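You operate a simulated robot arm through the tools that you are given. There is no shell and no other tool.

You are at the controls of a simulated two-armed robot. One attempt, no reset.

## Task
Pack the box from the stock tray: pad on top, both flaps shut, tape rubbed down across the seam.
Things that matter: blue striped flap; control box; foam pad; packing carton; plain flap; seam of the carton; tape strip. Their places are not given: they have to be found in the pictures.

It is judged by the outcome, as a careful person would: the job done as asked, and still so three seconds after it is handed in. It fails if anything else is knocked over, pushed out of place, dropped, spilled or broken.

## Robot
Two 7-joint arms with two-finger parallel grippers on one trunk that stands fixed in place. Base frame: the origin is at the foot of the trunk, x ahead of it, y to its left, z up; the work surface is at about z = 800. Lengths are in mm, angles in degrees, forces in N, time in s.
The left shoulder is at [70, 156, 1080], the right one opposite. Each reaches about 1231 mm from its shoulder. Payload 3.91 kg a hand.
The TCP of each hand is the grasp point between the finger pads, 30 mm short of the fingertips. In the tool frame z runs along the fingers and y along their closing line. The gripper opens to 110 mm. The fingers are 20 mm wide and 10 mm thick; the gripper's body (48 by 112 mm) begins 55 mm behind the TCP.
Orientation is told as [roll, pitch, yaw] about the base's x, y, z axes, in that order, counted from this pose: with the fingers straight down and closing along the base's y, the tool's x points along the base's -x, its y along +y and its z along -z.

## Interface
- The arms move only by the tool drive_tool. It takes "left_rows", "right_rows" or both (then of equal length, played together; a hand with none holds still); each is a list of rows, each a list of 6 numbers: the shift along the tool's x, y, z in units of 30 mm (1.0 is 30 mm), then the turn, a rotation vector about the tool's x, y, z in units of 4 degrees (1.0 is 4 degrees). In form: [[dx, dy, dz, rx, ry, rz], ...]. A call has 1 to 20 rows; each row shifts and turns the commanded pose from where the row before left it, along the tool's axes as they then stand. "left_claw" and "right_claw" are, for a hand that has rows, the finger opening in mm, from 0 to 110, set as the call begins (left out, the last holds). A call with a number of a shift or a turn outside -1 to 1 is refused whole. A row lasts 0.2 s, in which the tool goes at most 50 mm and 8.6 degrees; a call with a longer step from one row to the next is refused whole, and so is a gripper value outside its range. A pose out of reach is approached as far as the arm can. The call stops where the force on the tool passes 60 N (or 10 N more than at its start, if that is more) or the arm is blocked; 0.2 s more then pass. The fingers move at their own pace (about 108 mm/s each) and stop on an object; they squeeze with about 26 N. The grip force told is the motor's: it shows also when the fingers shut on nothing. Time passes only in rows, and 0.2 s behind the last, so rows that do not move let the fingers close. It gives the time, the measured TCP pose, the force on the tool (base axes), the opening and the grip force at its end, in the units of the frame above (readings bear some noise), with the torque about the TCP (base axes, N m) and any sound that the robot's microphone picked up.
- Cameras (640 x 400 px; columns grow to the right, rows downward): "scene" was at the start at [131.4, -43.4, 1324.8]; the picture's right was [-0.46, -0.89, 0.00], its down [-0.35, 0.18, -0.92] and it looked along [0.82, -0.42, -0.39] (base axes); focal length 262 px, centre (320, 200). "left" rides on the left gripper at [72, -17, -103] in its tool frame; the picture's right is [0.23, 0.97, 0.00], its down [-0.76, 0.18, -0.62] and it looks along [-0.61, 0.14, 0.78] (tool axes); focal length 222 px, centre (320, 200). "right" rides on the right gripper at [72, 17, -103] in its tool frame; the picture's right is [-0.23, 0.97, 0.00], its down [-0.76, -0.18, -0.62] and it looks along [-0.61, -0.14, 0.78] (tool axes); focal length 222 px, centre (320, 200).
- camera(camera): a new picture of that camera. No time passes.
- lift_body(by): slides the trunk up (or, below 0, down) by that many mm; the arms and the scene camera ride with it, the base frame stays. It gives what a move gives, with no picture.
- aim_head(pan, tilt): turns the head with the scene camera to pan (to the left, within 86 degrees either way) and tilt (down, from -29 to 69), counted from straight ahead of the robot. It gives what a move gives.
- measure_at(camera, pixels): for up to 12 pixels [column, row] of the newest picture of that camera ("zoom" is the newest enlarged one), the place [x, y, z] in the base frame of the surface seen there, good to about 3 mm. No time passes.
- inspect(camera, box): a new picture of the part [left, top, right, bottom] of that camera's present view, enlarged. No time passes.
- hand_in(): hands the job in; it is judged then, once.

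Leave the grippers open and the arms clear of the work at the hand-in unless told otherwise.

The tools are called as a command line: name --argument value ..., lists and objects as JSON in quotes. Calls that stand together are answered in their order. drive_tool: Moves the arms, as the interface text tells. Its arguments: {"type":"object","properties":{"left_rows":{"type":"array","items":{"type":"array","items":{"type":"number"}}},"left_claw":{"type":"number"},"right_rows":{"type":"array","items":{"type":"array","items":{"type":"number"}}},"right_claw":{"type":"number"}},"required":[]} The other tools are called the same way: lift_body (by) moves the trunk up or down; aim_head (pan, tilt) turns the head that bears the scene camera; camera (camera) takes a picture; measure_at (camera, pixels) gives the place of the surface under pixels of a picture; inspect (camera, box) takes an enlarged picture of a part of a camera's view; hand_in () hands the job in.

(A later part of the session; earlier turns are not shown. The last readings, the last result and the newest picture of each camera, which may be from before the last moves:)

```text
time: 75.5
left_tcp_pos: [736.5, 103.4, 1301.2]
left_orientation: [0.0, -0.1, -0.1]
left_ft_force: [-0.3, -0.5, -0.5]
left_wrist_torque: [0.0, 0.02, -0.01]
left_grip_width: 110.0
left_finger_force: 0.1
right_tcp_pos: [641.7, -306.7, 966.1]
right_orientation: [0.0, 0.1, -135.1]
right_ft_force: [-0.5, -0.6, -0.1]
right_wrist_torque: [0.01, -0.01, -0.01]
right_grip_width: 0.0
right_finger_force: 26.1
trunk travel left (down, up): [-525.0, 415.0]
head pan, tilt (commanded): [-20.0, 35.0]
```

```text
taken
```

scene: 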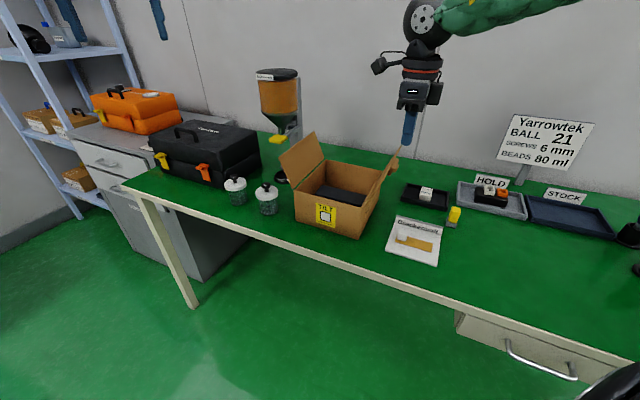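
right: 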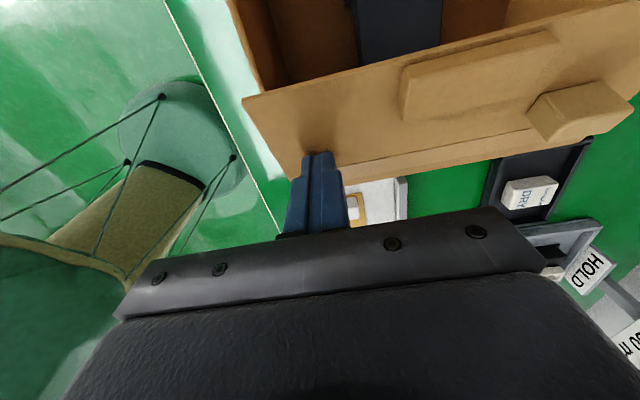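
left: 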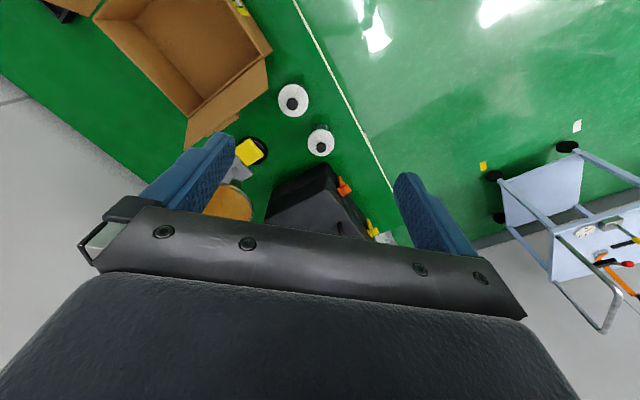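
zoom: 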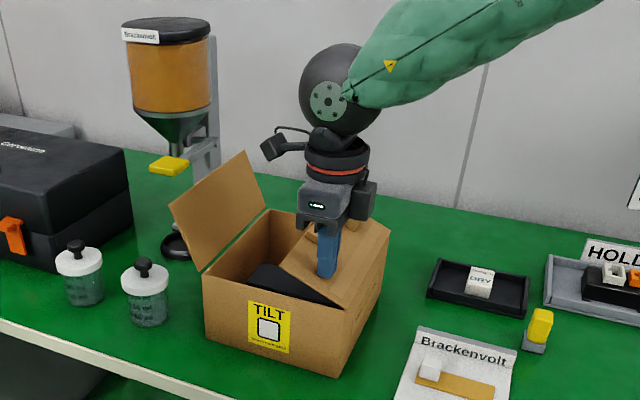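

I now see the outer face. This is the plain flap, with a bar along part of its free edge and a knob block at its far end. I'll continue down to closed.

drive_tool --right_rows '[[0.1, 0, 0.22, 0, 0, 0], [0.08, 0, 0.22, 0, 0, 0], [0.04, 0, 0.2, 0, 0, 0], [0.02, 0, 0.13, 0, 0, 0], [0, 0, 0.05, 0, 0, 0]]'

inspect --camera "scene" --box '[270, 60, 430, 250]'

camera --camera "right"

```text
time: 76.7
left_tcp_pos: [735.5, 103.3, 1305.3]
left_orientation: [-0.1, -0.1, 0.0]
left_ft_force: [0.5, -0.1, 0.2]
left_wrist_torque: [0.02, 0.0, 0.0]
left_grip_width: 110.2
left_finger_force: 0.1
right_tcp_pos: [647.7, -301.9, 944.3]
right_orientation: [0.2, 0.1, -135.1]
right_ft_force: [0.4, -10.8, 39.4]
right_wrist_torque: [-0.58, 0.21, 0.08]
right_grip_width: 0.0
right_finger_force: 25.9
trunk travel left (down, up): [-525.0, 415.0]
head pan, tilt (commanded): [-20.0, 35.0]
```

```text
2.11 times, centred on (350, 155) of scene
```

zoom: 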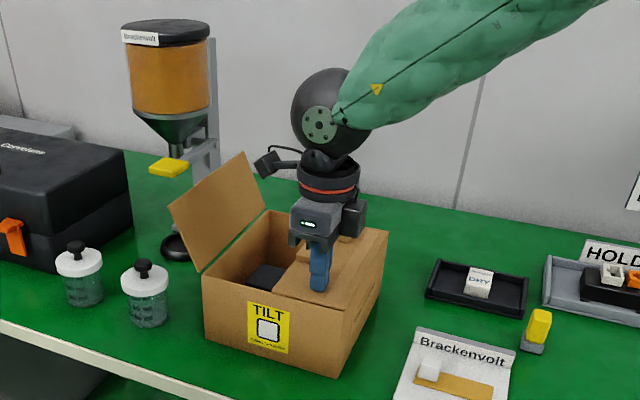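

```text
taken
```

right: 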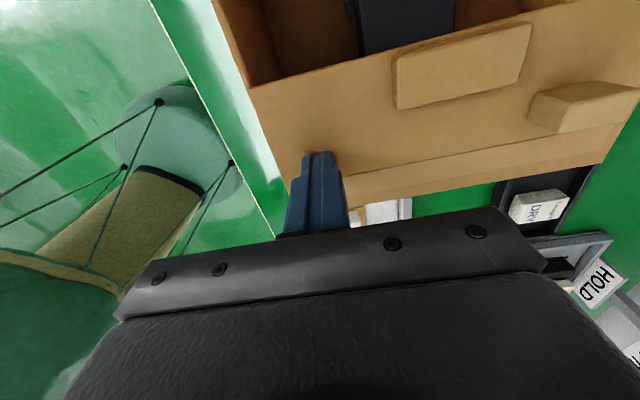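

The flap reached its closed position with 39 N pushing back. I'll ease off upward slowly to see whether it stays shut by itself.

drive_tool --right_rows '[[0, 0, -0.1, 0, 0, 0], [0, 0, -0.2, 0, 0, 0], [0, 0, -0.3, 0, 0, 0], [0, 0, -0.4, 0, 0, 0]]'

inspect --camera "scene" --box '[270, 60, 430, 250]'

camera --camera "right"

```text
time: 77.7
left_tcp_pos: [736.9, 103.2, 1301.1]
left_orientation: [-0.1, 0.0, 0.1]
left_ft_force: [0.6, 0.3, -0.2]
left_wrist_torque: [-0.01, 0.01, 0.02]
left_grip_width: 110.3
left_finger_force: 0.0
right_tcp_pos: [647.2, -301.3, 970.7]
right_orientation: [0.0, 0.0, -134.9]
right_ft_force: [0.1, 0.3, 0.7]
right_wrist_torque: [-0.01, 0.02, 0.02]
right_grip_width: 0.1
right_finger_force: 26.1
trunk travel left (down, up): [-525.0, 415.0]
head pan, tilt (commanded): [-20.0, 35.0]
```

```text
2.11 times, centred on (350, 155) of scene
```

zoom: 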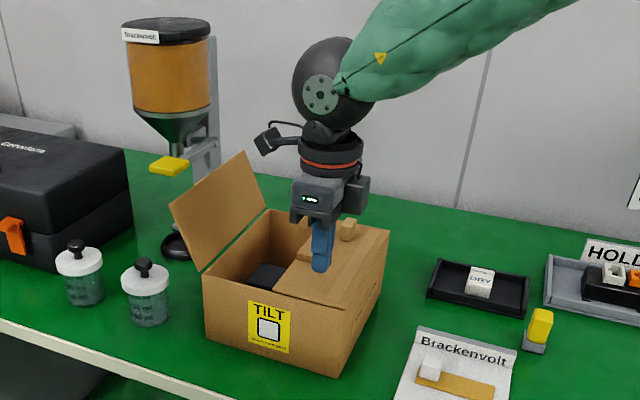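

```text
taken
```

right: 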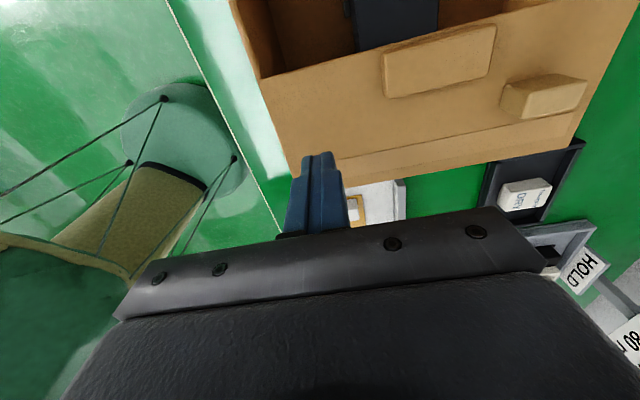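

The plain flap stays shut. I'll measure the flap surface, the bar and the knob block on it in order to plan the tape's place.

measure_at --camera "right" --pixels '[[265, 85], [340, 62], [300, 110], [450, 110], [390, 58], [490, 32], [487, 70], [392, 90], [508, 88], [582, 84], [545, 80], [575, 130]]'

inspect --camera "right" --box '[230, 0, 640, 220]'

```text
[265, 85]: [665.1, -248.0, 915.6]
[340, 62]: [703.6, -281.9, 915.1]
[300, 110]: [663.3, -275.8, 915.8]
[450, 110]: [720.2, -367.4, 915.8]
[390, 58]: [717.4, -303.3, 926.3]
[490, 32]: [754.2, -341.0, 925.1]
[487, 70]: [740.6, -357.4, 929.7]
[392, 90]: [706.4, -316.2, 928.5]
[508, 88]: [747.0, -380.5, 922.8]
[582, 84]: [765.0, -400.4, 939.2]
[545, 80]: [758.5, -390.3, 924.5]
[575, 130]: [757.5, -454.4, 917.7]
```

```text
1.56 times, centred on (435, 110) of right
```

zoom: 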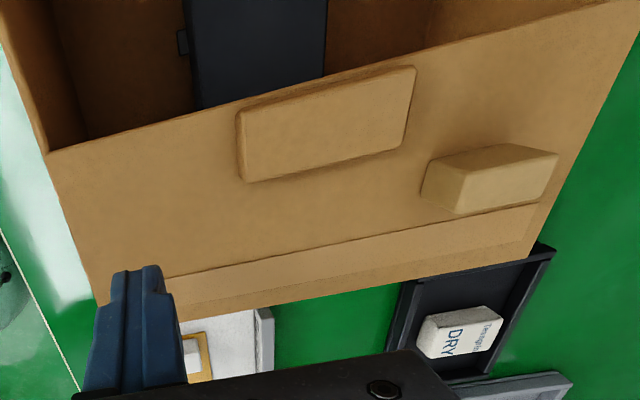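

The closed flap sits at z≈915.5, with its edge on the seam line n≈297. The bar is beside the seam at t 720–777 and the knob is at t≈797–825, so the clear place for the tape is near t≈675. Now I'll move the right hand back over the tape card, out of the way, while the left hand turns to yaw 45°.

drive_tool --right_rows '[[0, 0, -0.9, 0, 0, 0], [0, 0, -0.9, 0, 0, 0], [0, 0, -0.9, 0, 0, 0], [-0.6, 0.07, -0.3, 0, 0, 0], [-0.8, 0.07, 0, 0, 0, 0], [-0.8, 0.07, 0, 0, 0, 0], [-0.8, 0.07, 0, 0, 0, 0], [-0.8, 0.07, 0, 0, 0, 0], [-0.8, 0.07, 0, 0, 0, 0], [-0.8, 0.07, 0, 0, 0, 0], [0, 0.1, 0, 0, 0, 0], [0, 0, 0, 0, 0, 0]]' --left_rows '[[0, 0, 0, 0, 0, -0.9375], [0, 0, 0, 0, 0, -0.9375], [0, 0, 0, 0, 0, -0.9375], [0, 0, 0, 0, 0, -0.9375], [0, 0, 0, 0, 0, -0.9375], [0, 0, 0, 0, 0, -0.9375], [0, 0, 0, 0, 0, -0.9375], [0, 0, 0, 0, 0, -0.9375], [0, 0, 0, 0, 0, -0.9375], [0, 0, 0, 0, 0, -0.9375], [0, 0, 0, 0, 0, -0.9375], [0, 0, 0, 0, 0, -0.9375]]' --left_claw 0 --right_claw 60

camera --camera "left"

camera --camera "right"

camera --camera "scene"

```text
time: 80.3
left_tcp_pos: [735.7, 104.0, 1303.0]
left_orientation: [-0.1, 0.0, 45.0]
left_ft_force: [0.2, 0.2, 0.3]
left_wrist_torque: [0.05, -0.04, 0.0]
left_grip_width: 0.0
left_finger_force: 26.2
right_tcp_pos: [546.1, -429.2, 1062.2]
right_orientation: [0.0, 0.0, -135.1]
right_ft_force: [0.7, -0.3, -0.6]
right_wrist_torque: [0.01, 0.02, 0.03]
right_grip_width: 60.2
right_finger_force: 0.1
trunk travel left (down, up): [-525.0, 415.0]
head pan, tilt (commanded): [-20.0, 35.0]
```

```text
taken
```

left: 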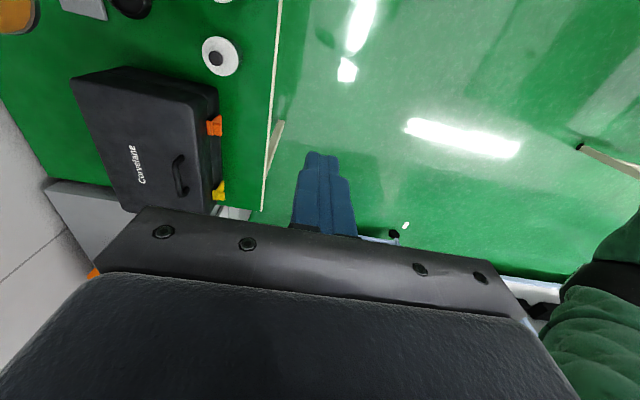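

```text
taken
```

right: 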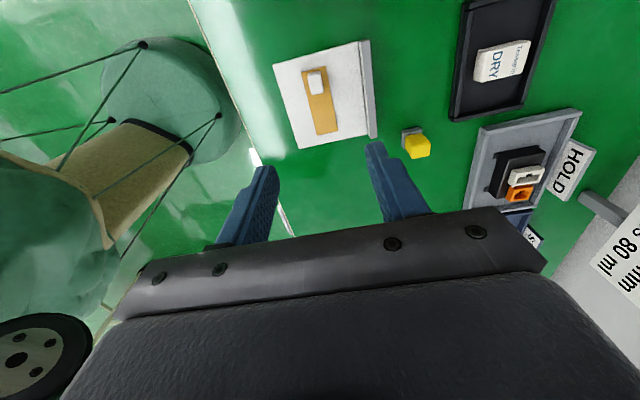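

```text
taken
```

scene: 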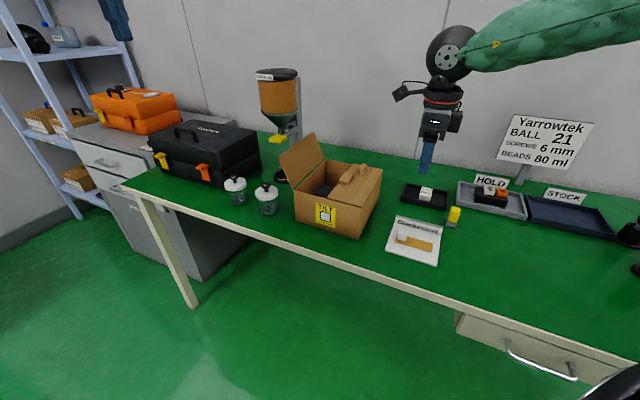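

The plain flap is still shut. While the right hand is above the tape card, I'll measure the tape closely; the white cube is near (317,82).

inspect --camera "right" --box '[260, 30, 400, 160]'

measure_at --camera "right" --pixels '[[317, 78], [310, 74], [324, 72], [316, 92], [304, 69], [327, 66], [337, 131], [317, 135], [325, 115], [370, 60], [415, 145], [330, 100]]'

```text
3.08 times, centred on (330, 95) of right
```

zoom: 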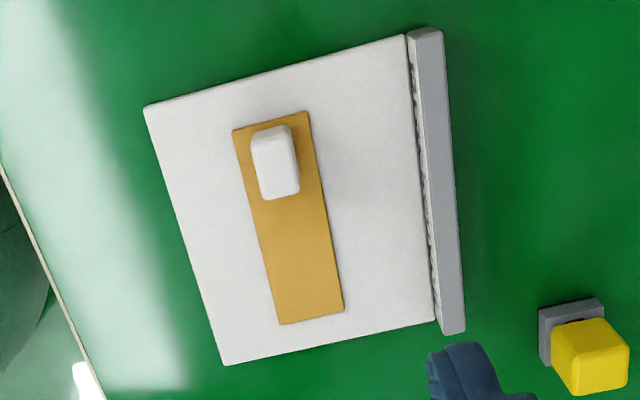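

```text
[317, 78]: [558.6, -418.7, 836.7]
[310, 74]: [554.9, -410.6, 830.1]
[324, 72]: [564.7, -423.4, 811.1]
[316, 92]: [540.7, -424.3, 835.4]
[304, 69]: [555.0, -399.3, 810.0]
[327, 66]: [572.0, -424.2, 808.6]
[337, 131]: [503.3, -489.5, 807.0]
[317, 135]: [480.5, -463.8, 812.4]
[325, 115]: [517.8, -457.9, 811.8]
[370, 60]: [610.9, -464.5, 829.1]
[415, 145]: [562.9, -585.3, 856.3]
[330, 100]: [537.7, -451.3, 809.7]
```

I have the tape geometry: the strip runs n≈15–107 and t≈669–700, with the cube centred near n≈91. Now the left flap. I'll bring the closed left fingers above its outer side at n≈472, t≈660, clear of the dispenser paddle.

drive_tool --left_rows '[[0.406, -0.711, 0.643, 0, 0, 0], [0.406, -0.711, 0.643, 0, 0, 0], [0.406, -0.711, 0.643, 0, 0, 0], [0.406, -0.711, 0.643, 0, 0, 0], [0.406, -0.711, 0.643, 0, 0, 0], [0.406, -0.711, 0.643, 0, 0, 0], [0.406, -0.711, 0.643, 0, 0, 0], [0.406, -0.711, 0.643, 0, 0, 0], [0.406, -0.711, 0.643, 0, 0, 0], [0.406, -0.711, 0.643, 0, 0, 0]]'

camera --camera "left"

camera --camera "scene"

inspect --camera "scene" --box '[210, 30, 400, 250]'

```text
time: 82.5
left_tcp_pos: [802.7, -133.3, 1107.1]
left_orientation: [0.1, 0.0, 45.1]
left_ft_force: [0.3, 0.0, 0.0]
left_wrist_torque: [0.05, 0.02, 0.0]
left_grip_width: 0.0
left_finger_force: 26.0
right_tcp_pos: [546.3, -428.6, 1060.4]
right_orientation: [-0.1, 0.0, -135.1]
right_ft_force: [-0.1, -0.1, -0.7]
right_wrist_torque: [0.03, -0.01, 0.0]
right_grip_width: 59.8
right_finger_force: 0.1
trunk travel left (down, up): [-525.0, 415.0]
head pan, tilt (commanded): [-20.0, 35.0]
```

```text
taken
```

left: 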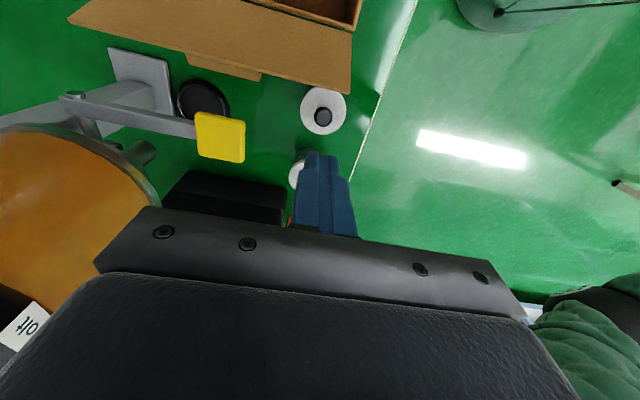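

```text
taken
```

scene: 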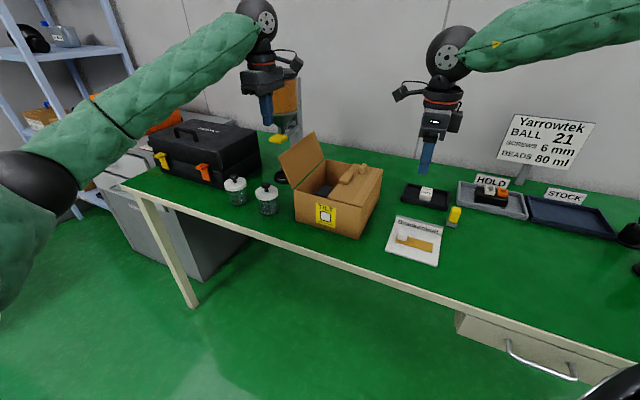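

```text
1.82 times, centred on (305, 140) of scene
```

zoom: 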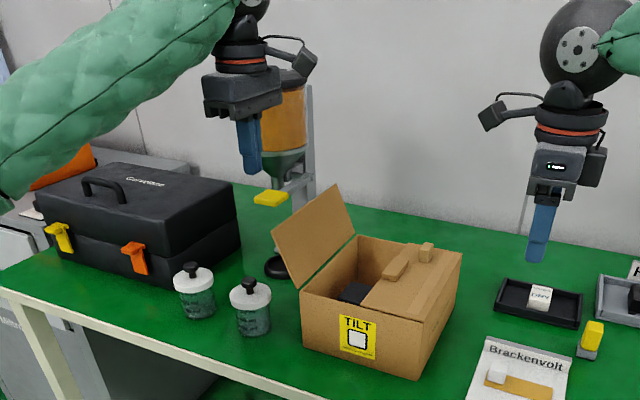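

The left hand is above and outside the left flap. The hopper is on its far side, around (80,200) in this view, so I'll measure its closest points to be sure of clearance before descending.

measure_at --camera "left" --pixels '[[155, 195], [140, 160], [100, 140], [50, 300], [240, 125], [240, 155], [205, 120], [345, 85], [70, 15], [255, 75], [190, 60], [322, 115]]'

```text
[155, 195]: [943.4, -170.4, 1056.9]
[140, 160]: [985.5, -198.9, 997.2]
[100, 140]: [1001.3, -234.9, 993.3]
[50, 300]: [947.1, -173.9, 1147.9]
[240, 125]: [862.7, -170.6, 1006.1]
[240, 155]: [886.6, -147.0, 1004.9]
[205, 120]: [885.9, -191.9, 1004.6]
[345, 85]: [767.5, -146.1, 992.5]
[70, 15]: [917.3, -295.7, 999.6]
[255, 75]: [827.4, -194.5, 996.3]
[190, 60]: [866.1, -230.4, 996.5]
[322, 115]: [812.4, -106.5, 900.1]
```

The hopper and paddle are more than 50 mm from the gripper body. I'll go down so the fingertips reach z≈962 outside the left flap.

drive_tool --left_rows '[[0, 0, 0.7, 0, 0, 0], [0, 0, 0.8, 0, 0, 0], [0, 0, 0.9, 0, 0, 0], [0, 0, 0.8, 0, 0, 0], [0, 0, 0.6, 0, 0, 0]]'

inspect --camera "scene" --box '[210, 30, 400, 250]'

camera --camera "left"

```text
time: 83.7
left_tcp_pos: [799.9, -133.7, 994.9]
left_orientation: [-0.1, 0.1, 45.2]
left_ft_force: [0.4, -0.4, -0.3]
left_wrist_torque: [-0.02, 0.0, -0.01]
left_grip_width: 0.0
left_finger_force: 26.1
right_tcp_pos: [544.9, -427.1, 1060.9]
right_orientation: [0.0, 0.0, -135.2]
right_ft_force: [-0.5, 0.3, -0.6]
right_wrist_torque: [0.02, -0.02, 0.01]
right_grip_width: 59.9
right_finger_force: 0.0
trunk travel left (down, up): [-525.0, 415.0]
head pan, tilt (commanded): [-20.0, 35.0]
```

```text
1.82 times, centred on (305, 140) of scene
```

zoom: 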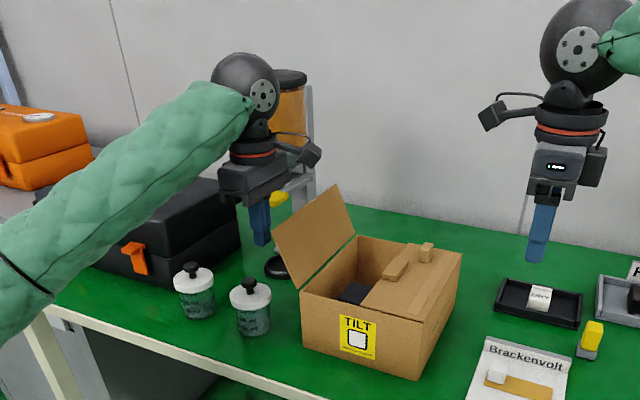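

```text
taken
```

left: 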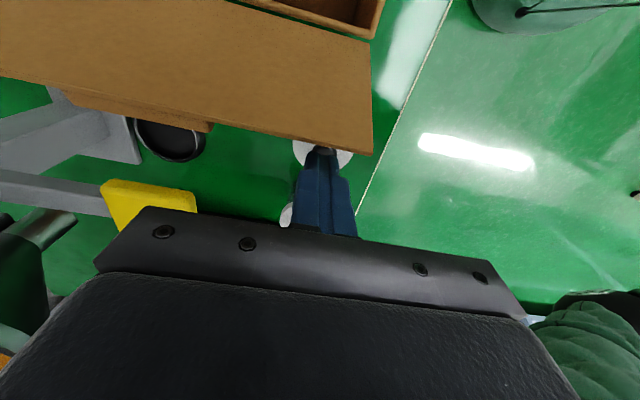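

The fingers are outside the flap edge, near px (320,165), with the paddle off to the left. I'll sweep slowly toward the carton until the left flap stands upright.

drive_tool --left_rows '[[0.25, 0, 0, 0, 0, 0], [0.3, 0, 0.02, 0, 0, 0], [0.3, 0, 0.02, 0, 0, 0], [0.3, 0, 0.02, 0, 0, 0], [0.3, 0, 0.02, 0, 0, 0], [0.3, 0, 0, 0, 0, 0], [0.3, 0, 0, 0, 0, 0]]'

inspect --camera "scene" --box '[210, 30, 400, 250]'

camera --camera "left"

```text
time: 85.3
left_tcp_pos: [757.3, -176.7, 992.9]
left_orientation: [0.0, 0.0, 45.0]
left_ft_force: [0.5, 0.1, -0.1]
left_wrist_torque: [0.0, -0.01, 0.03]
left_grip_width: 0.1
left_finger_force: 25.9
right_tcp_pos: [546.4, -428.2, 1061.2]
right_orientation: [0.0, 0.0, -135.1]
right_ft_force: [0.9, -0.6, 0.6]
right_wrist_torque: [-0.04, -0.01, 0.03]
right_grip_width: 59.8
right_finger_force: 0.0
trunk travel left (down, up): [-525.0, 415.0]
head pan, tilt (commanded): [-20.0, 35.0]
```

```text
1.82 times, centred on (305, 140) of scene
```

zoom: 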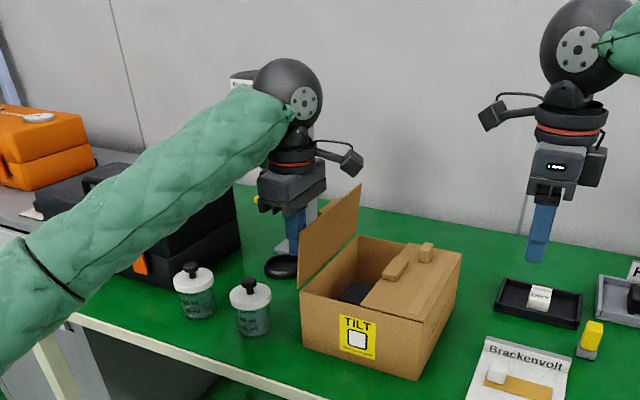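

```text
taken
```

left: 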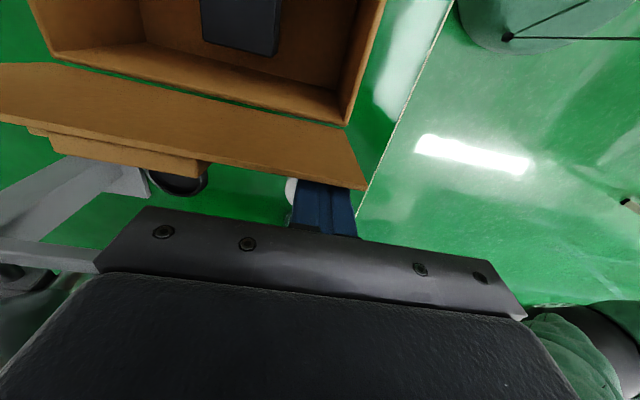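

The left flap is nearly upright with no force. I'll continue the arc inward and down.

drive_tool --left_rows '[[0.27, 0, 0.03, 0, 0, 0], [0.27, 0, 0.04, 0, 0, 0], [0.235, 0, 0.08, 0, 0, 0], [0.235, 0, 0.1, 0, 0, 0], [0.2, 0, 0.13, 0, 0, 0], [0.2, 0, 0.16, 0, 0, 0], [0.15, 0, 0.18, 0, 0, 0], [0.14, 0, 0.2, 0, 0, 0]]'

inspect --camera "scene" --box '[210, 30, 400, 250]'

camera --camera "left"

```text
time: 87.1
left_tcp_pos: [721.7, -212.7, 965.4]
left_orientation: [0.0, 0.0, 45.1]
left_ft_force: [0.1, 0.1, 0.0]
left_wrist_torque: [0.01, -0.01, 0.02]
left_grip_width: 0.0
left_finger_force: 25.9
right_tcp_pos: [545.9, -429.9, 1060.9]
right_orientation: [0.0, 0.0, -135.1]
right_ft_force: [0.5, -0.5, -0.3]
right_wrist_torque: [-0.05, 0.01, 0.02]
right_grip_width: 59.9
right_finger_force: 0.1
trunk travel left (down, up): [-525.0, 415.0]
head pan, tilt (commanded): [-20.0, 35.0]
```

```text
1.82 times, centred on (305, 140) of scene
```

zoom: 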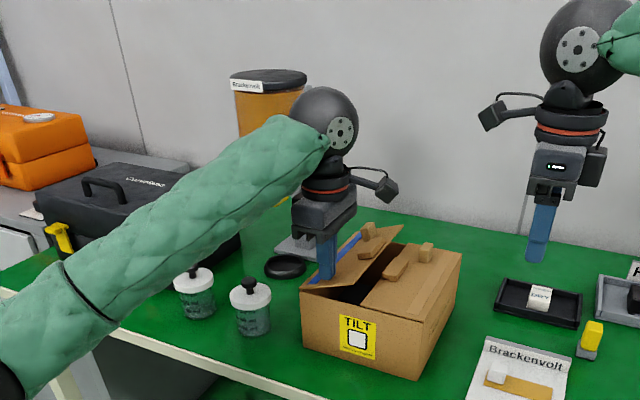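

```text
taken
```

left: 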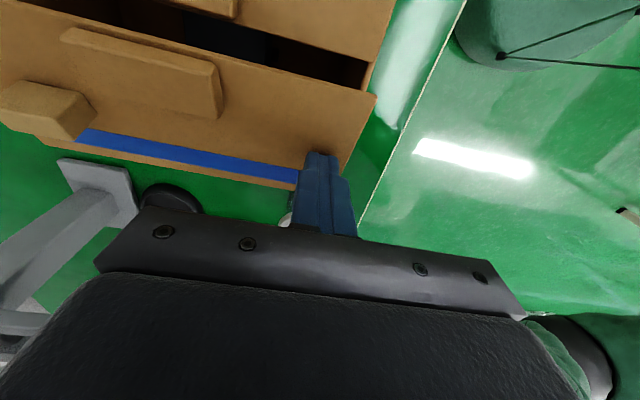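

The blue stripe is on this left flap, near its hinge. I'll continue lowering it to closed.

drive_tool --left_rows '[[0.1, 0, 0.22, 0, 0, 0], [0.08, 0, 0.22, 0, 0, 0], [0.04, 0, 0.17, 0, 0, 0], [0.02, 0, 0.08, 0, 0, 0]]'

inspect --camera "scene" --box '[260, 100, 420, 250]'

camera --camera "left"

```text
time: 88.1
left_tcp_pos: [715.5, -217.5, 945.9]
left_orientation: [-0.1, 0.1, 45.1]
left_ft_force: [3.7, 1.1, 11.0]
left_wrist_torque: [0.09, -0.21, -0.03]
left_grip_width: 0.0
left_finger_force: 26.1
right_tcp_pos: [545.2, -428.1, 1062.2]
right_orientation: [0.0, 0.0, -135.1]
right_ft_force: [-0.2, -0.3, -0.1]
right_wrist_torque: [-0.01, 0.03, 0.02]
right_grip_width: 60.0
right_finger_force: 0.0
trunk travel left (down, up): [-525.0, 415.0]
head pan, tilt (commanded): [-20.0, 35.0]
```

```text
2.67 times, centred on (340, 175) of scene
```

zoom: 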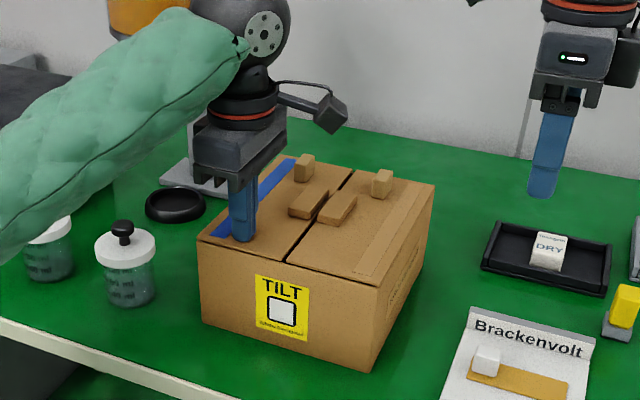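

```text
taken
```

left: 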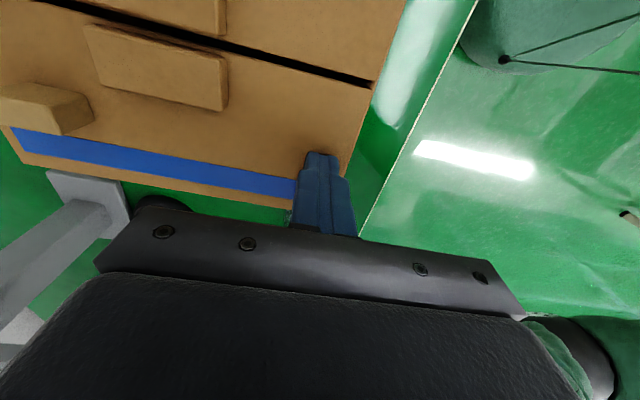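

Both flaps are down, with a thin dark seam between them. I'll lift the left hand off gently and check that the striped flap stays shut.

drive_tool --left_rows '[[0, 0, -0.1, 0, 0, 0], [0, 0, -0.2, 0, 0, 0], [0, 0, -0.4, 0, 0, 0], [0, 0, -0.6, 0, 0, 0], [0, 0, 0, 0, 0, 0], [0, 0, 0, 0, 0, 0]]'

inspect --camera "scene" --box '[260, 100, 420, 250]'

camera --camera "left"

```text
time: 89.5
left_tcp_pos: [715.0, -217.4, 983.5]
left_orientation: [0.0, 0.1, 45.0]
left_ft_force: [-0.2, -0.1, 0.1]
left_wrist_torque: [-0.03, -0.01, -0.01]
left_grip_width: 0.0
left_finger_force: 26.1
right_tcp_pos: [545.8, -427.9, 1061.1]
right_orientation: [0.0, -0.1, -135.1]
right_ft_force: [-0.1, -0.2, 0.0]
right_wrist_torque: [0.0, -0.03, 0.0]
right_grip_width: 60.0
right_finger_force: 0.1
trunk travel left (down, up): [-525.0, 415.0]
head pan, tilt (commanded): [-20.0, 35.0]
```

```text
2.67 times, centred on (340, 175) of scene
```

zoom: 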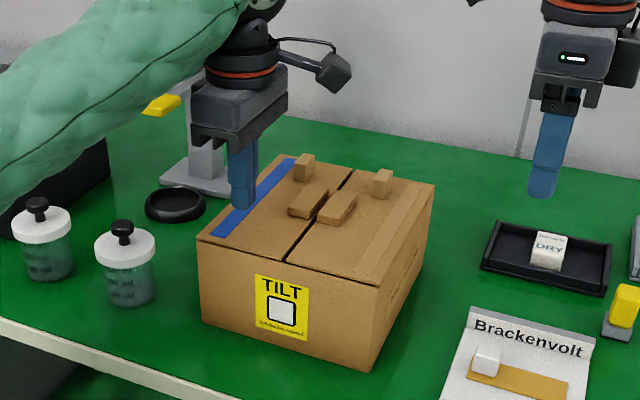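

```text
taken
```

left: 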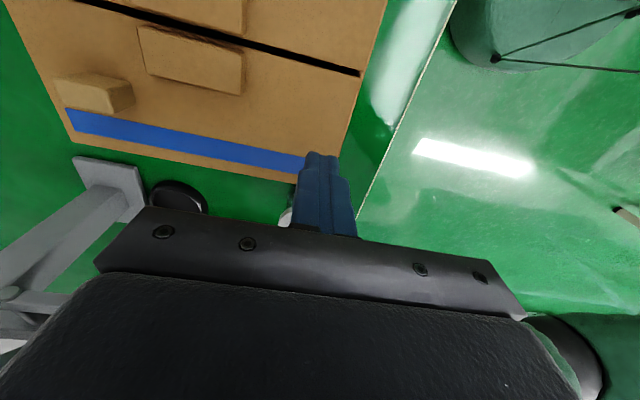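

Both flaps stay shut. I'll measure the top surface on both sides of the seam, along with the bars, through the left camera.

measure_at --camera "left" --pixels '[[350, 85], [300, 75], [345, 65], [280, 45], [330, 45], [310, 120], [245, 55], [245, 90], [150, 45], [245, 5], [225, 120], [250, 150]]'

inspect --camera "left" --box '[20, 0, 400, 200]'

```text
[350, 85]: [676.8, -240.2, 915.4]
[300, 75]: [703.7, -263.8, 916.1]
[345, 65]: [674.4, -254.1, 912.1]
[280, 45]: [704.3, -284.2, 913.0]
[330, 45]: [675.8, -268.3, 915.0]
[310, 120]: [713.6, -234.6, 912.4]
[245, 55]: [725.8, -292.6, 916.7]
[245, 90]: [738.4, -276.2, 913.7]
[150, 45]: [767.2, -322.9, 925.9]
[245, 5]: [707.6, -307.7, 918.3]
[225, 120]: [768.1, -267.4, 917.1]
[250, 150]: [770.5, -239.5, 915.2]
```

```text
1.68 times, centred on (210, 100) of left
```

zoom: 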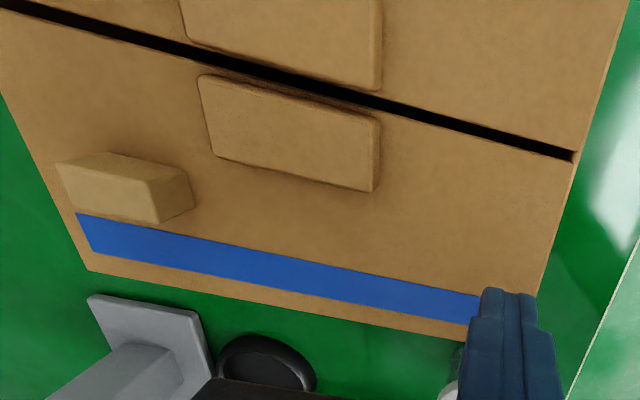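

The top is flat on both sides at z≈915, with the seam at n≈297 and a gap of about 4 mm. I'll retract the left hand up and away, then measure the tape's cube more exactly with the right camera.

drive_tool --left_rows '[[0, 0, -0.7, 0, 0, 0], [0, 0, -0.9, 0, 0, 0], [0, 0, -0.9, 0, 0, 0], [0, 0, -0.9, 0, 0, 0], [0, 0, -0.9, 0, 0, 0], [0, 0, -0.9, 0, 0, 0], [-0.3, 0.6, -0.3, 0, 0, 0], [-0.6, 0.8, 0, 0, 0, 0], [-0.7, 0.8, 0, 0, 0, 0], [-0.7, 0.8, 0, 0, 0, 0], [-0.7, 0.8, 0, 0, 0, 0], [-0.7, 0.8, 0, 0, 0, 0], [-0.7, 0.8, 0, 0, 0, 0], [-0.7, 0.8, 0, 0, 0, 0], [-0.7, 0.8, 0, 0, 0, 0]]'

camera --camera "right"

inspect --camera "right" --box '[285, 50, 355, 150]'

camera --camera "scene"

```text
time: 92.7
left_tcp_pos: [689.1, 52.3, 1148.1]
left_orientation: [0.0, 0.0, 44.9]
left_ft_force: [0.2, 1.0, 0.0]
left_wrist_torque: [-0.02, 0.01, 0.01]
left_grip_width: 0.0
left_finger_force: 25.8
right_tcp_pos: [544.6, -427.5, 1062.4]
right_orientation: [0.0, 0.0, -135.0]
right_ft_force: [-0.1, 0.6, -0.3]
right_wrist_torque: [-0.01, 0.02, 0.01]
right_grip_width: 60.0
right_finger_force: 0.0
trunk travel left (down, up): [-525.0, 415.0]
head pan, tilt (commanded): [-20.0, 35.0]
```

```text
taken
```

right: 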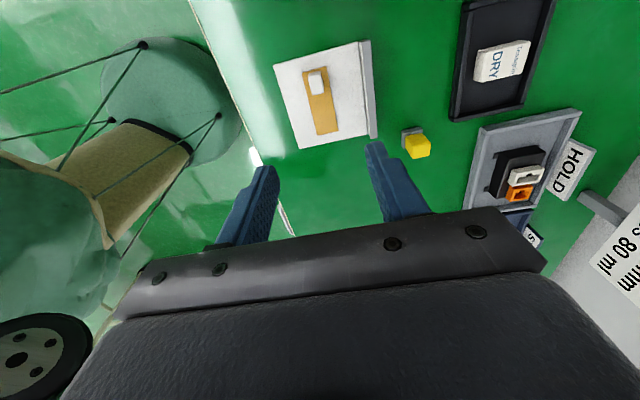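

```text
4.00 times, centred on (320, 100) of right
```

zoom: 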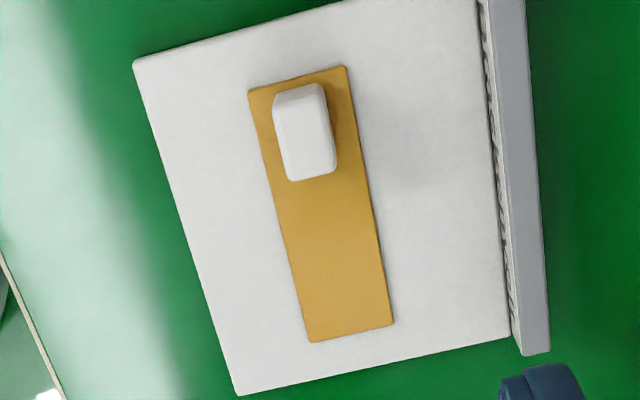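

```text
taken
```

scene: 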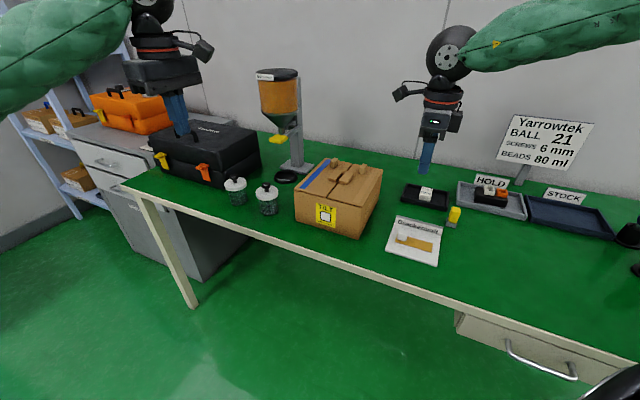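

The cube's outline in this zoom is about (273,92), (322,82), (336,168), (292,180). The strip's corners are about (250,90), (345,68), (393,322), (310,341). I'll measure these.

measure_at --camera "zoom" --pixels '[[278, 100], [318, 90], [285, 130], [325, 125], [296, 174], [330, 165], [305, 150], [254, 94], [341, 72], [388, 318], [312, 336], [335, 250]]'

```text
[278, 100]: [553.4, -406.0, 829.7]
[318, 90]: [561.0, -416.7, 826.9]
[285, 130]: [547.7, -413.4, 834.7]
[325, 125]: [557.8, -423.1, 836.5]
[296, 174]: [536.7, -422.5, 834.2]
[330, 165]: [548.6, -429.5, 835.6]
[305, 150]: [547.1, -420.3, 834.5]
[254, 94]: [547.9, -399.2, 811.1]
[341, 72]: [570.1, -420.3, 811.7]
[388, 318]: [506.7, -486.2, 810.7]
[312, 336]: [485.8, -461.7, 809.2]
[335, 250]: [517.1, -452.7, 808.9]
```

The cube is centred at n≈91, t≈685.5, about 20 mm across, with its top at z≈836. The strip's centre lies about 30 mm toward -n from the cube. I'll set the opening to 44 mm and go down above the cube.

drive_tool --right_rows '[[0.27, -0.06, 0.5, 0, 0, 0], [0, 0, 0.9, 0, 0, 0], [0, 0, 0.9, 0, 0, 0], [0, 0, 0.9, 0, 0, 0], [0, 0, 0.9, 0, 0, 0], [0, 0, 0.9, 0, 0, 0], [0, 0, 0.7, 0, 0, 0], [0, 0, 0.4, 0, 0, 0]]' --right_claw 44

camera --camera "right"

inspect --camera "scene" --box '[370, 170, 480, 270]'

```text
time: 94.5
left_tcp_pos: [690.4, 51.3, 1149.4]
left_orientation: [-0.1, 0.1, 45.0]
left_ft_force: [-0.1, -0.5, 0.0]
left_wrist_torque: [0.0, 0.01, 0.01]
left_grip_width: 0.0
left_finger_force: 25.8
right_tcp_pos: [549.5, -422.6, 877.7]
right_orientation: [0.0, -0.1, -135.1]
right_ft_force: [0.2, 0.1, -0.5]
right_wrist_torque: [-0.03, 0.01, 0.01]
right_grip_width: 44.1
right_finger_force: 0.1
trunk travel left (down, up): [-525.0, 415.0]
head pan, tilt (commanded): [-20.0, 35.0]
```

```text
taken
```

right: 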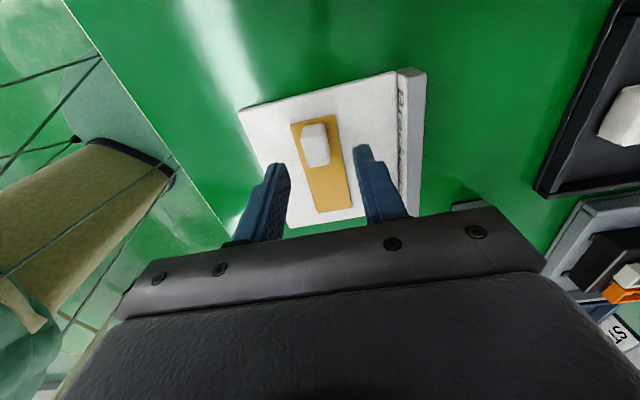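

```text
4.00 times, centred on (425, 220) of scene
```

zoom: 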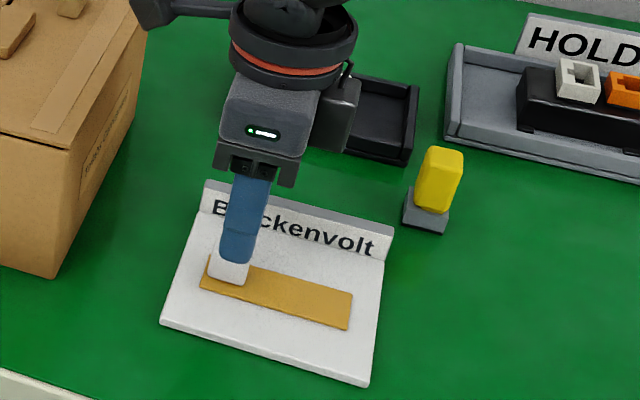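

The fingers straddle the cube. I'll take a close measurement of the cube and the label panel beside the right finger before the last descent.

measure_at --camera "right" --pixels '[[302, 135], [325, 130], [305, 160], [328, 158], [315, 148], [400, 130], [400, 180], [295, 130], [336, 122], [350, 203], [320, 210], [312, 128]]'

```text
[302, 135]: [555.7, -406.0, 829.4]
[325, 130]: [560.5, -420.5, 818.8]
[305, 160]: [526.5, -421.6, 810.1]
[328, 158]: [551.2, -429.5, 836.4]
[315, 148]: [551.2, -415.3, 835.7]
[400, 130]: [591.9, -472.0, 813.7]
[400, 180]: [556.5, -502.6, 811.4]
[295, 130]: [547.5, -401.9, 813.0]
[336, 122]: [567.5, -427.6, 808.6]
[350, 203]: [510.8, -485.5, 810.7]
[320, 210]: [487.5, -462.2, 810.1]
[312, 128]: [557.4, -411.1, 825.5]
```

The panel is at t≈750, well clear. I'll lower about 34 mm so the tips stop just above the strip.

drive_tool --right_rows '[[0.06, -0.05, 0.5, 0, 0, 0], [0, 0, 0.35, 0, 0, 0], [0, 0, 0.2, 0, 0, 0], [0, 0, 0.08, 0, 0, 0], [0, 0, 0, 0, 0, 0]]'

inspect --camera "scene" --box '[370, 170, 480, 270]'

camera --camera "right"

```text
time: 95.7
left_tcp_pos: [690.9, 51.6, 1147.4]
left_orientation: [0.0, 0.0, 45.0]
left_ft_force: [-0.3, -0.1, -0.7]
left_wrist_torque: [-0.01, -0.01, 0.0]
left_grip_width: 0.2
left_finger_force: 25.9
right_tcp_pos: [550.0, -418.6, 844.9]
right_orientation: [0.0, 0.1, -135.0]
right_ft_force: [0.2, -0.6, -0.5]
right_wrist_torque: [-0.02, 0.01, 0.03]
right_grip_width: 44.0
right_finger_force: 0.1
trunk travel left (down, up): [-525.0, 415.0]
head pan, tilt (commanded): [-20.0, 35.0]
```

```text
4.00 times, centred on (425, 220) of scene
```

zoom: 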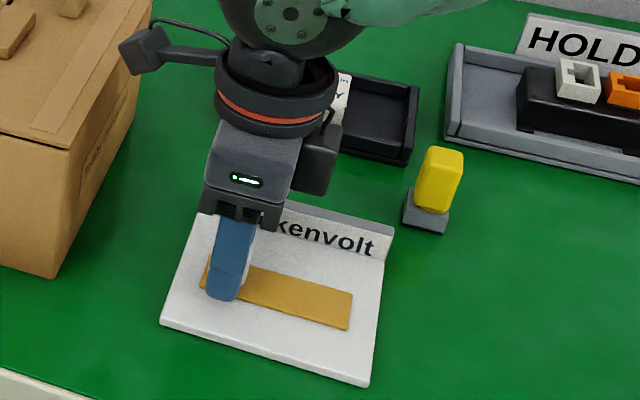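

```text
taken
```

right: 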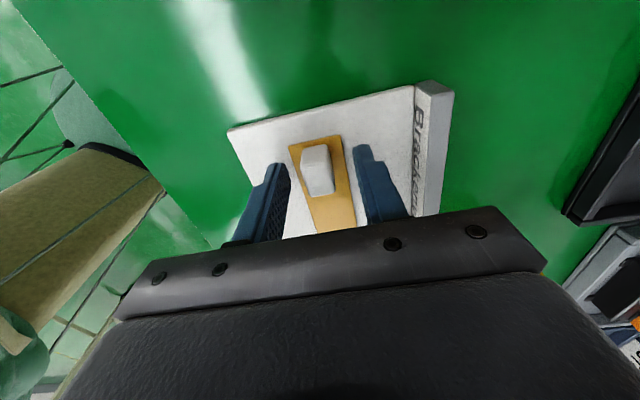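

The tips are about 3 mm above the strip. I'll lower 1.5 mm more and close on the cube.

drive_tool --right_rows '[[0, 0, 0.05, 0, 0, 0], [0, 0, 0, 0, 0, 0]]'

drive_tool --right_rows '[[0, 0, 0, 0, 0, 0], [0, 0, 0, 0, 0, 0], [0, 0, 0, 0, 0, 0], [0, 0, 0, 0, 0, 0]]' --right_claw 0

camera --camera "right"

```text
time: 96.3
left_tcp_pos: [690.5, 52.2, 1147.4]
left_orientation: [0.0, 0.1, 45.0]
left_ft_force: [0.3, 0.0, 0.0]
left_wrist_torque: [0.02, 0.0, 0.02]
left_grip_width: 0.0
left_finger_force: 26.1
right_tcp_pos: [549.9, -419.7, 843.1]
right_orientation: [0.1, 0.1, -135.1]
right_ft_force: [0.7, 0.9, 0.4]
right_wrist_torque: [-0.02, -0.03, -0.01]
right_grip_width: 43.9
right_finger_force: 0.0
trunk travel left (down, up): [-525.0, 415.0]
head pan, tilt (commanded): [-20.0, 35.0]
```

```text
time: 97.3
left_tcp_pos: [690.7, 51.4, 1148.0]
left_orientation: [0.0, 0.0, 44.9]
left_ft_force: [-0.1, -0.2, 0.4]
left_wrist_torque: [0.04, 0.0, -0.04]
left_grip_width: 0.3
left_finger_force: 25.7
right_tcp_pos: [550.6, -419.7, 843.3]
right_orientation: [-0.1, 0.1, -135.2]
right_ft_force: [0.6, -0.5, -1.2]
right_wrist_torque: [0.0, 0.01, 0.0]
right_grip_width: 16.6
right_finger_force: 25.8
trunk travel left (down, up): [-525.0, 415.0]
head pan, tilt (commanded): [-20.0, 35.0]
```

```text
taken
```

right: 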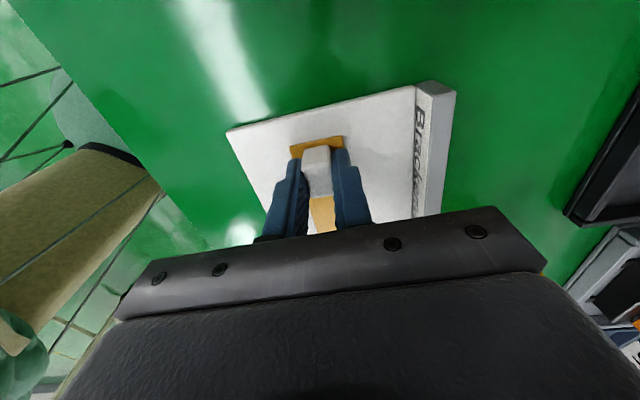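

The cube is gripped at 16.6 mm. I'll lift very gently and watch the strip.

drive_tool --right_rows '[[0, 0, -0.05, 0, 0, 0], [0, 0, -0.08, 0, 0, 0], [0, 0, -0.12, 0, 0, 0], [0, 0, -0.15, 0, 0, 0], [0, 0, -0.2, 0, 0, 0]]'

inspect --camera "scene" --box '[370, 170, 480, 270]'

camera --camera "right"

```text
time: 98.5
left_tcp_pos: [691.2, 50.8, 1147.3]
left_orientation: [0.0, -0.1, 45.0]
left_ft_force: [0.1, -0.1, -0.5]
left_wrist_torque: [-0.02, 0.01, 0.01]
left_grip_width: 0.0
left_finger_force: 25.9
right_tcp_pos: [549.5, -419.3, 861.9]
right_orientation: [0.0, 0.1, -135.0]
right_ft_force: [0.3, -0.3, -0.2]
right_wrist_torque: [0.02, 0.02, -0.01]
right_grip_width: 16.3
right_finger_force: 26.1
trunk travel left (down, up): [-525.0, 415.0]
head pan, tilt (commanded): [-20.0, 35.0]
```

```text
4.00 times, centred on (425, 220) of scene
```

zoom: 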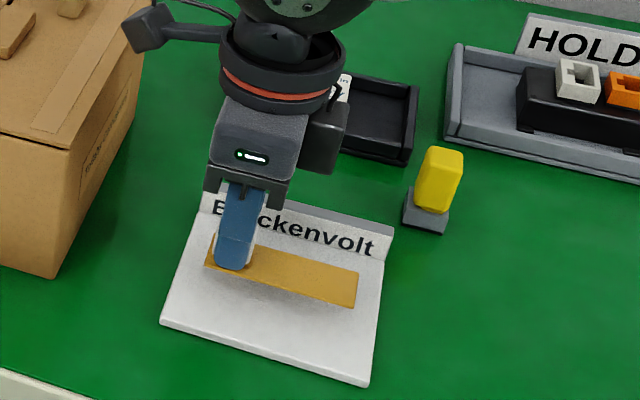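

```text
taken
```

right: 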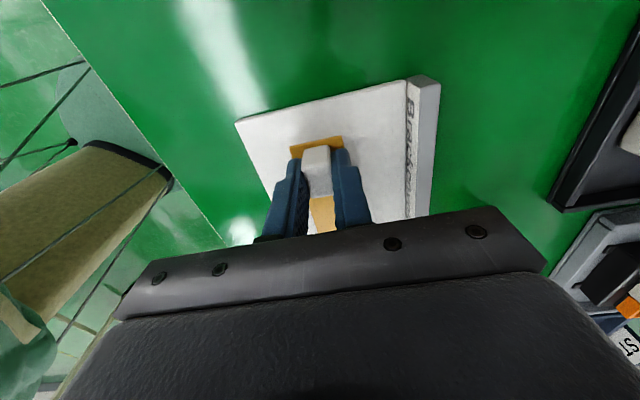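

The strip came up with the cube. I'll raise it to clear height and carry it toward the seam, aiming for the strip's centre over n≈297.5 at t≈678.

drive_tool --right_rows '[[0, 0, -0.3, 0, 0, 0], [0, 0, -0.5, 0, 0, 0], [0, 0, -0.7, 0, 0, 0], [0, 0, -0.8, 0, 0, 0], [0, 0, -0.8, 0, 0, 0], [0, 0, -0.8, 0, 0, 0], [0.2, 0, -0.6, 0, 0, 0], [0.4, 0, -0.4, 0, 0, 0], [0.6, -0.03, -0.1, 0, 0, 0], [0.7, -0.03, 0, 0, 0, 0], [0.7, -0.03, 0, 0, 0, 0], [0.7, -0.03, 0, 0, 0, 0], [0.7, -0.03, 0, 0, 0, 0], [0.7, -0.03, 0, 0, 0, 0], [0.7, -0.03, 0, 0, 0, 0], [0.7, -0.03, 0, 0, 0, 0], [0.7, 0, 0, 0, 0, 0], [0.5, 0, 0, 0, 0, 0], [0.4, 0, 0, 0, 0, 0], [0.2, 0, 0, 0, 0, 0]]'

inspect --camera "scene" --box '[260, 70, 440, 250]'

camera --camera "right"

```text
time: 102.7
left_tcp_pos: [690.3, 51.2, 1149.3]
left_orientation: [0.1, 0.0, 45.0]
left_ft_force: [-0.2, 0.8, 0.5]
left_wrist_torque: [0.0, 0.01, 0.0]
left_grip_width: 0.0
left_finger_force: 25.6
right_tcp_pos: [714.3, -248.4, 1010.8]
right_orientation: [0.0, 0.1, -135.0]
right_ft_force: [0.3, 0.9, -0.9]
right_wrist_torque: [0.05, -0.02, -0.01]
right_grip_width: 16.5
right_finger_force: 26.0
trunk travel left (down, up): [-525.0, 415.0]
head pan, tilt (commanded): [-20.0, 35.0]
```

```text
2.22 times, centred on (350, 160) of scene
```

zoom: 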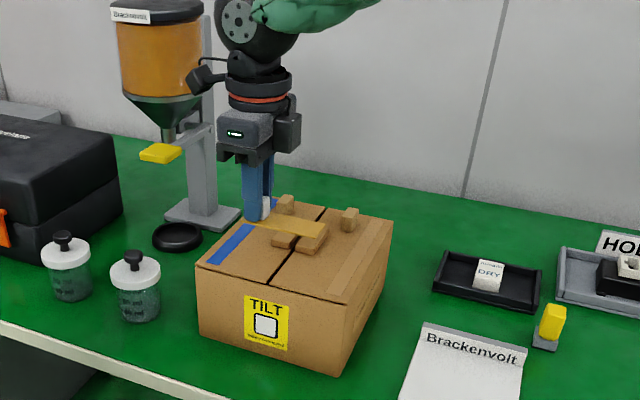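

```text
taken
```

right: 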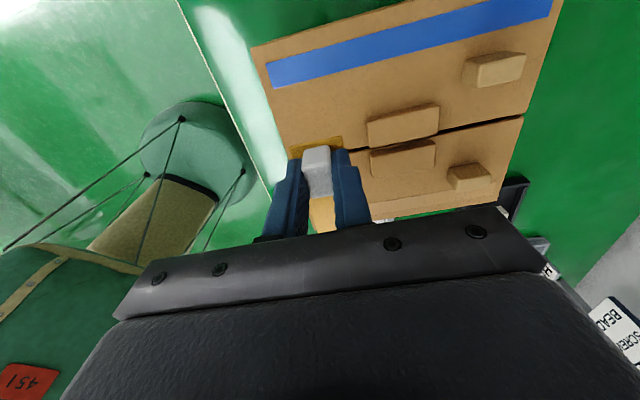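

The strip is over the seam area at n 329, t 681. I'll shift 2.7 mm to t 678 and lower to just above the flaps.

drive_tool --right_rows '[[0, -0.09, 0.3, 0, 0, 0], [0, 0, 0.5, 0, 0, 0], [0, 0, 0.5, 0, 0, 0], [0, 0, 0.3, 0, 0, 0], [0, 0, 0.15, 0, 0, 0], [0, 0, 0.08, 0, 0, 0], [0, 0, 0, 0, 0, 0]]'

inspect --camera "scene" --box '[270, 120, 410, 250]'

camera --camera "right"

```text
time: 104.3
left_tcp_pos: [691.2, 51.1, 1147.6]
left_orientation: [0.0, 0.1, 45.0]
left_ft_force: [-0.4, -0.6, 0.2]
left_wrist_torque: [-0.01, 0.01, 0.0]
left_grip_width: 0.0
left_finger_force: 25.8
right_tcp_pos: [711.9, -245.2, 954.7]
right_orientation: [-0.1, 0.0, -135.2]
right_ft_force: [0.4, 0.1, 0.1]
right_wrist_torque: [0.0, -0.01, 0.02]
right_grip_width: 16.3
right_finger_force: 26.3
trunk travel left (down, up): [-525.0, 415.0]
head pan, tilt (commanded): [-20.0, 35.0]
```

```text
3.08 times, centred on (340, 185) of scene
```

zoom: 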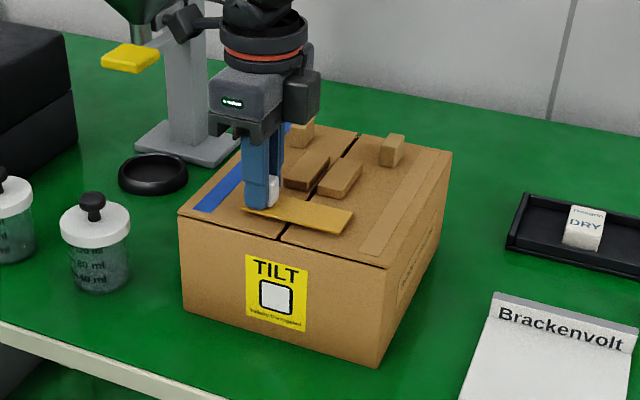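

```text
taken
```

right: 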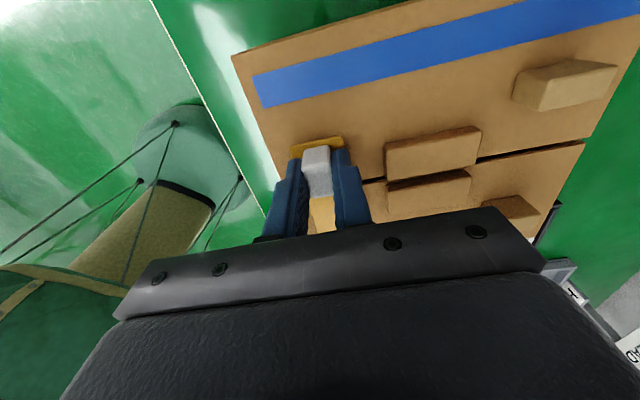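

The strip is just above the flaps and straddles the seam. I'll measure both its ends to confirm it's centred before setting it down.

measure_at --camera "zoom" --pixels '[[250, 209], [348, 214], [335, 229], [285, 232], [352, 142], [290, 215], [320, 200], [300, 222]]'

```text
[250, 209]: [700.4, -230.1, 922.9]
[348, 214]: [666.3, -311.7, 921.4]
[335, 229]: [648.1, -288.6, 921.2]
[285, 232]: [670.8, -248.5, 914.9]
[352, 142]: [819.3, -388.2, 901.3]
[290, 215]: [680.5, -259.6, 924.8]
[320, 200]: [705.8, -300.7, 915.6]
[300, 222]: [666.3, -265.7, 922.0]
```

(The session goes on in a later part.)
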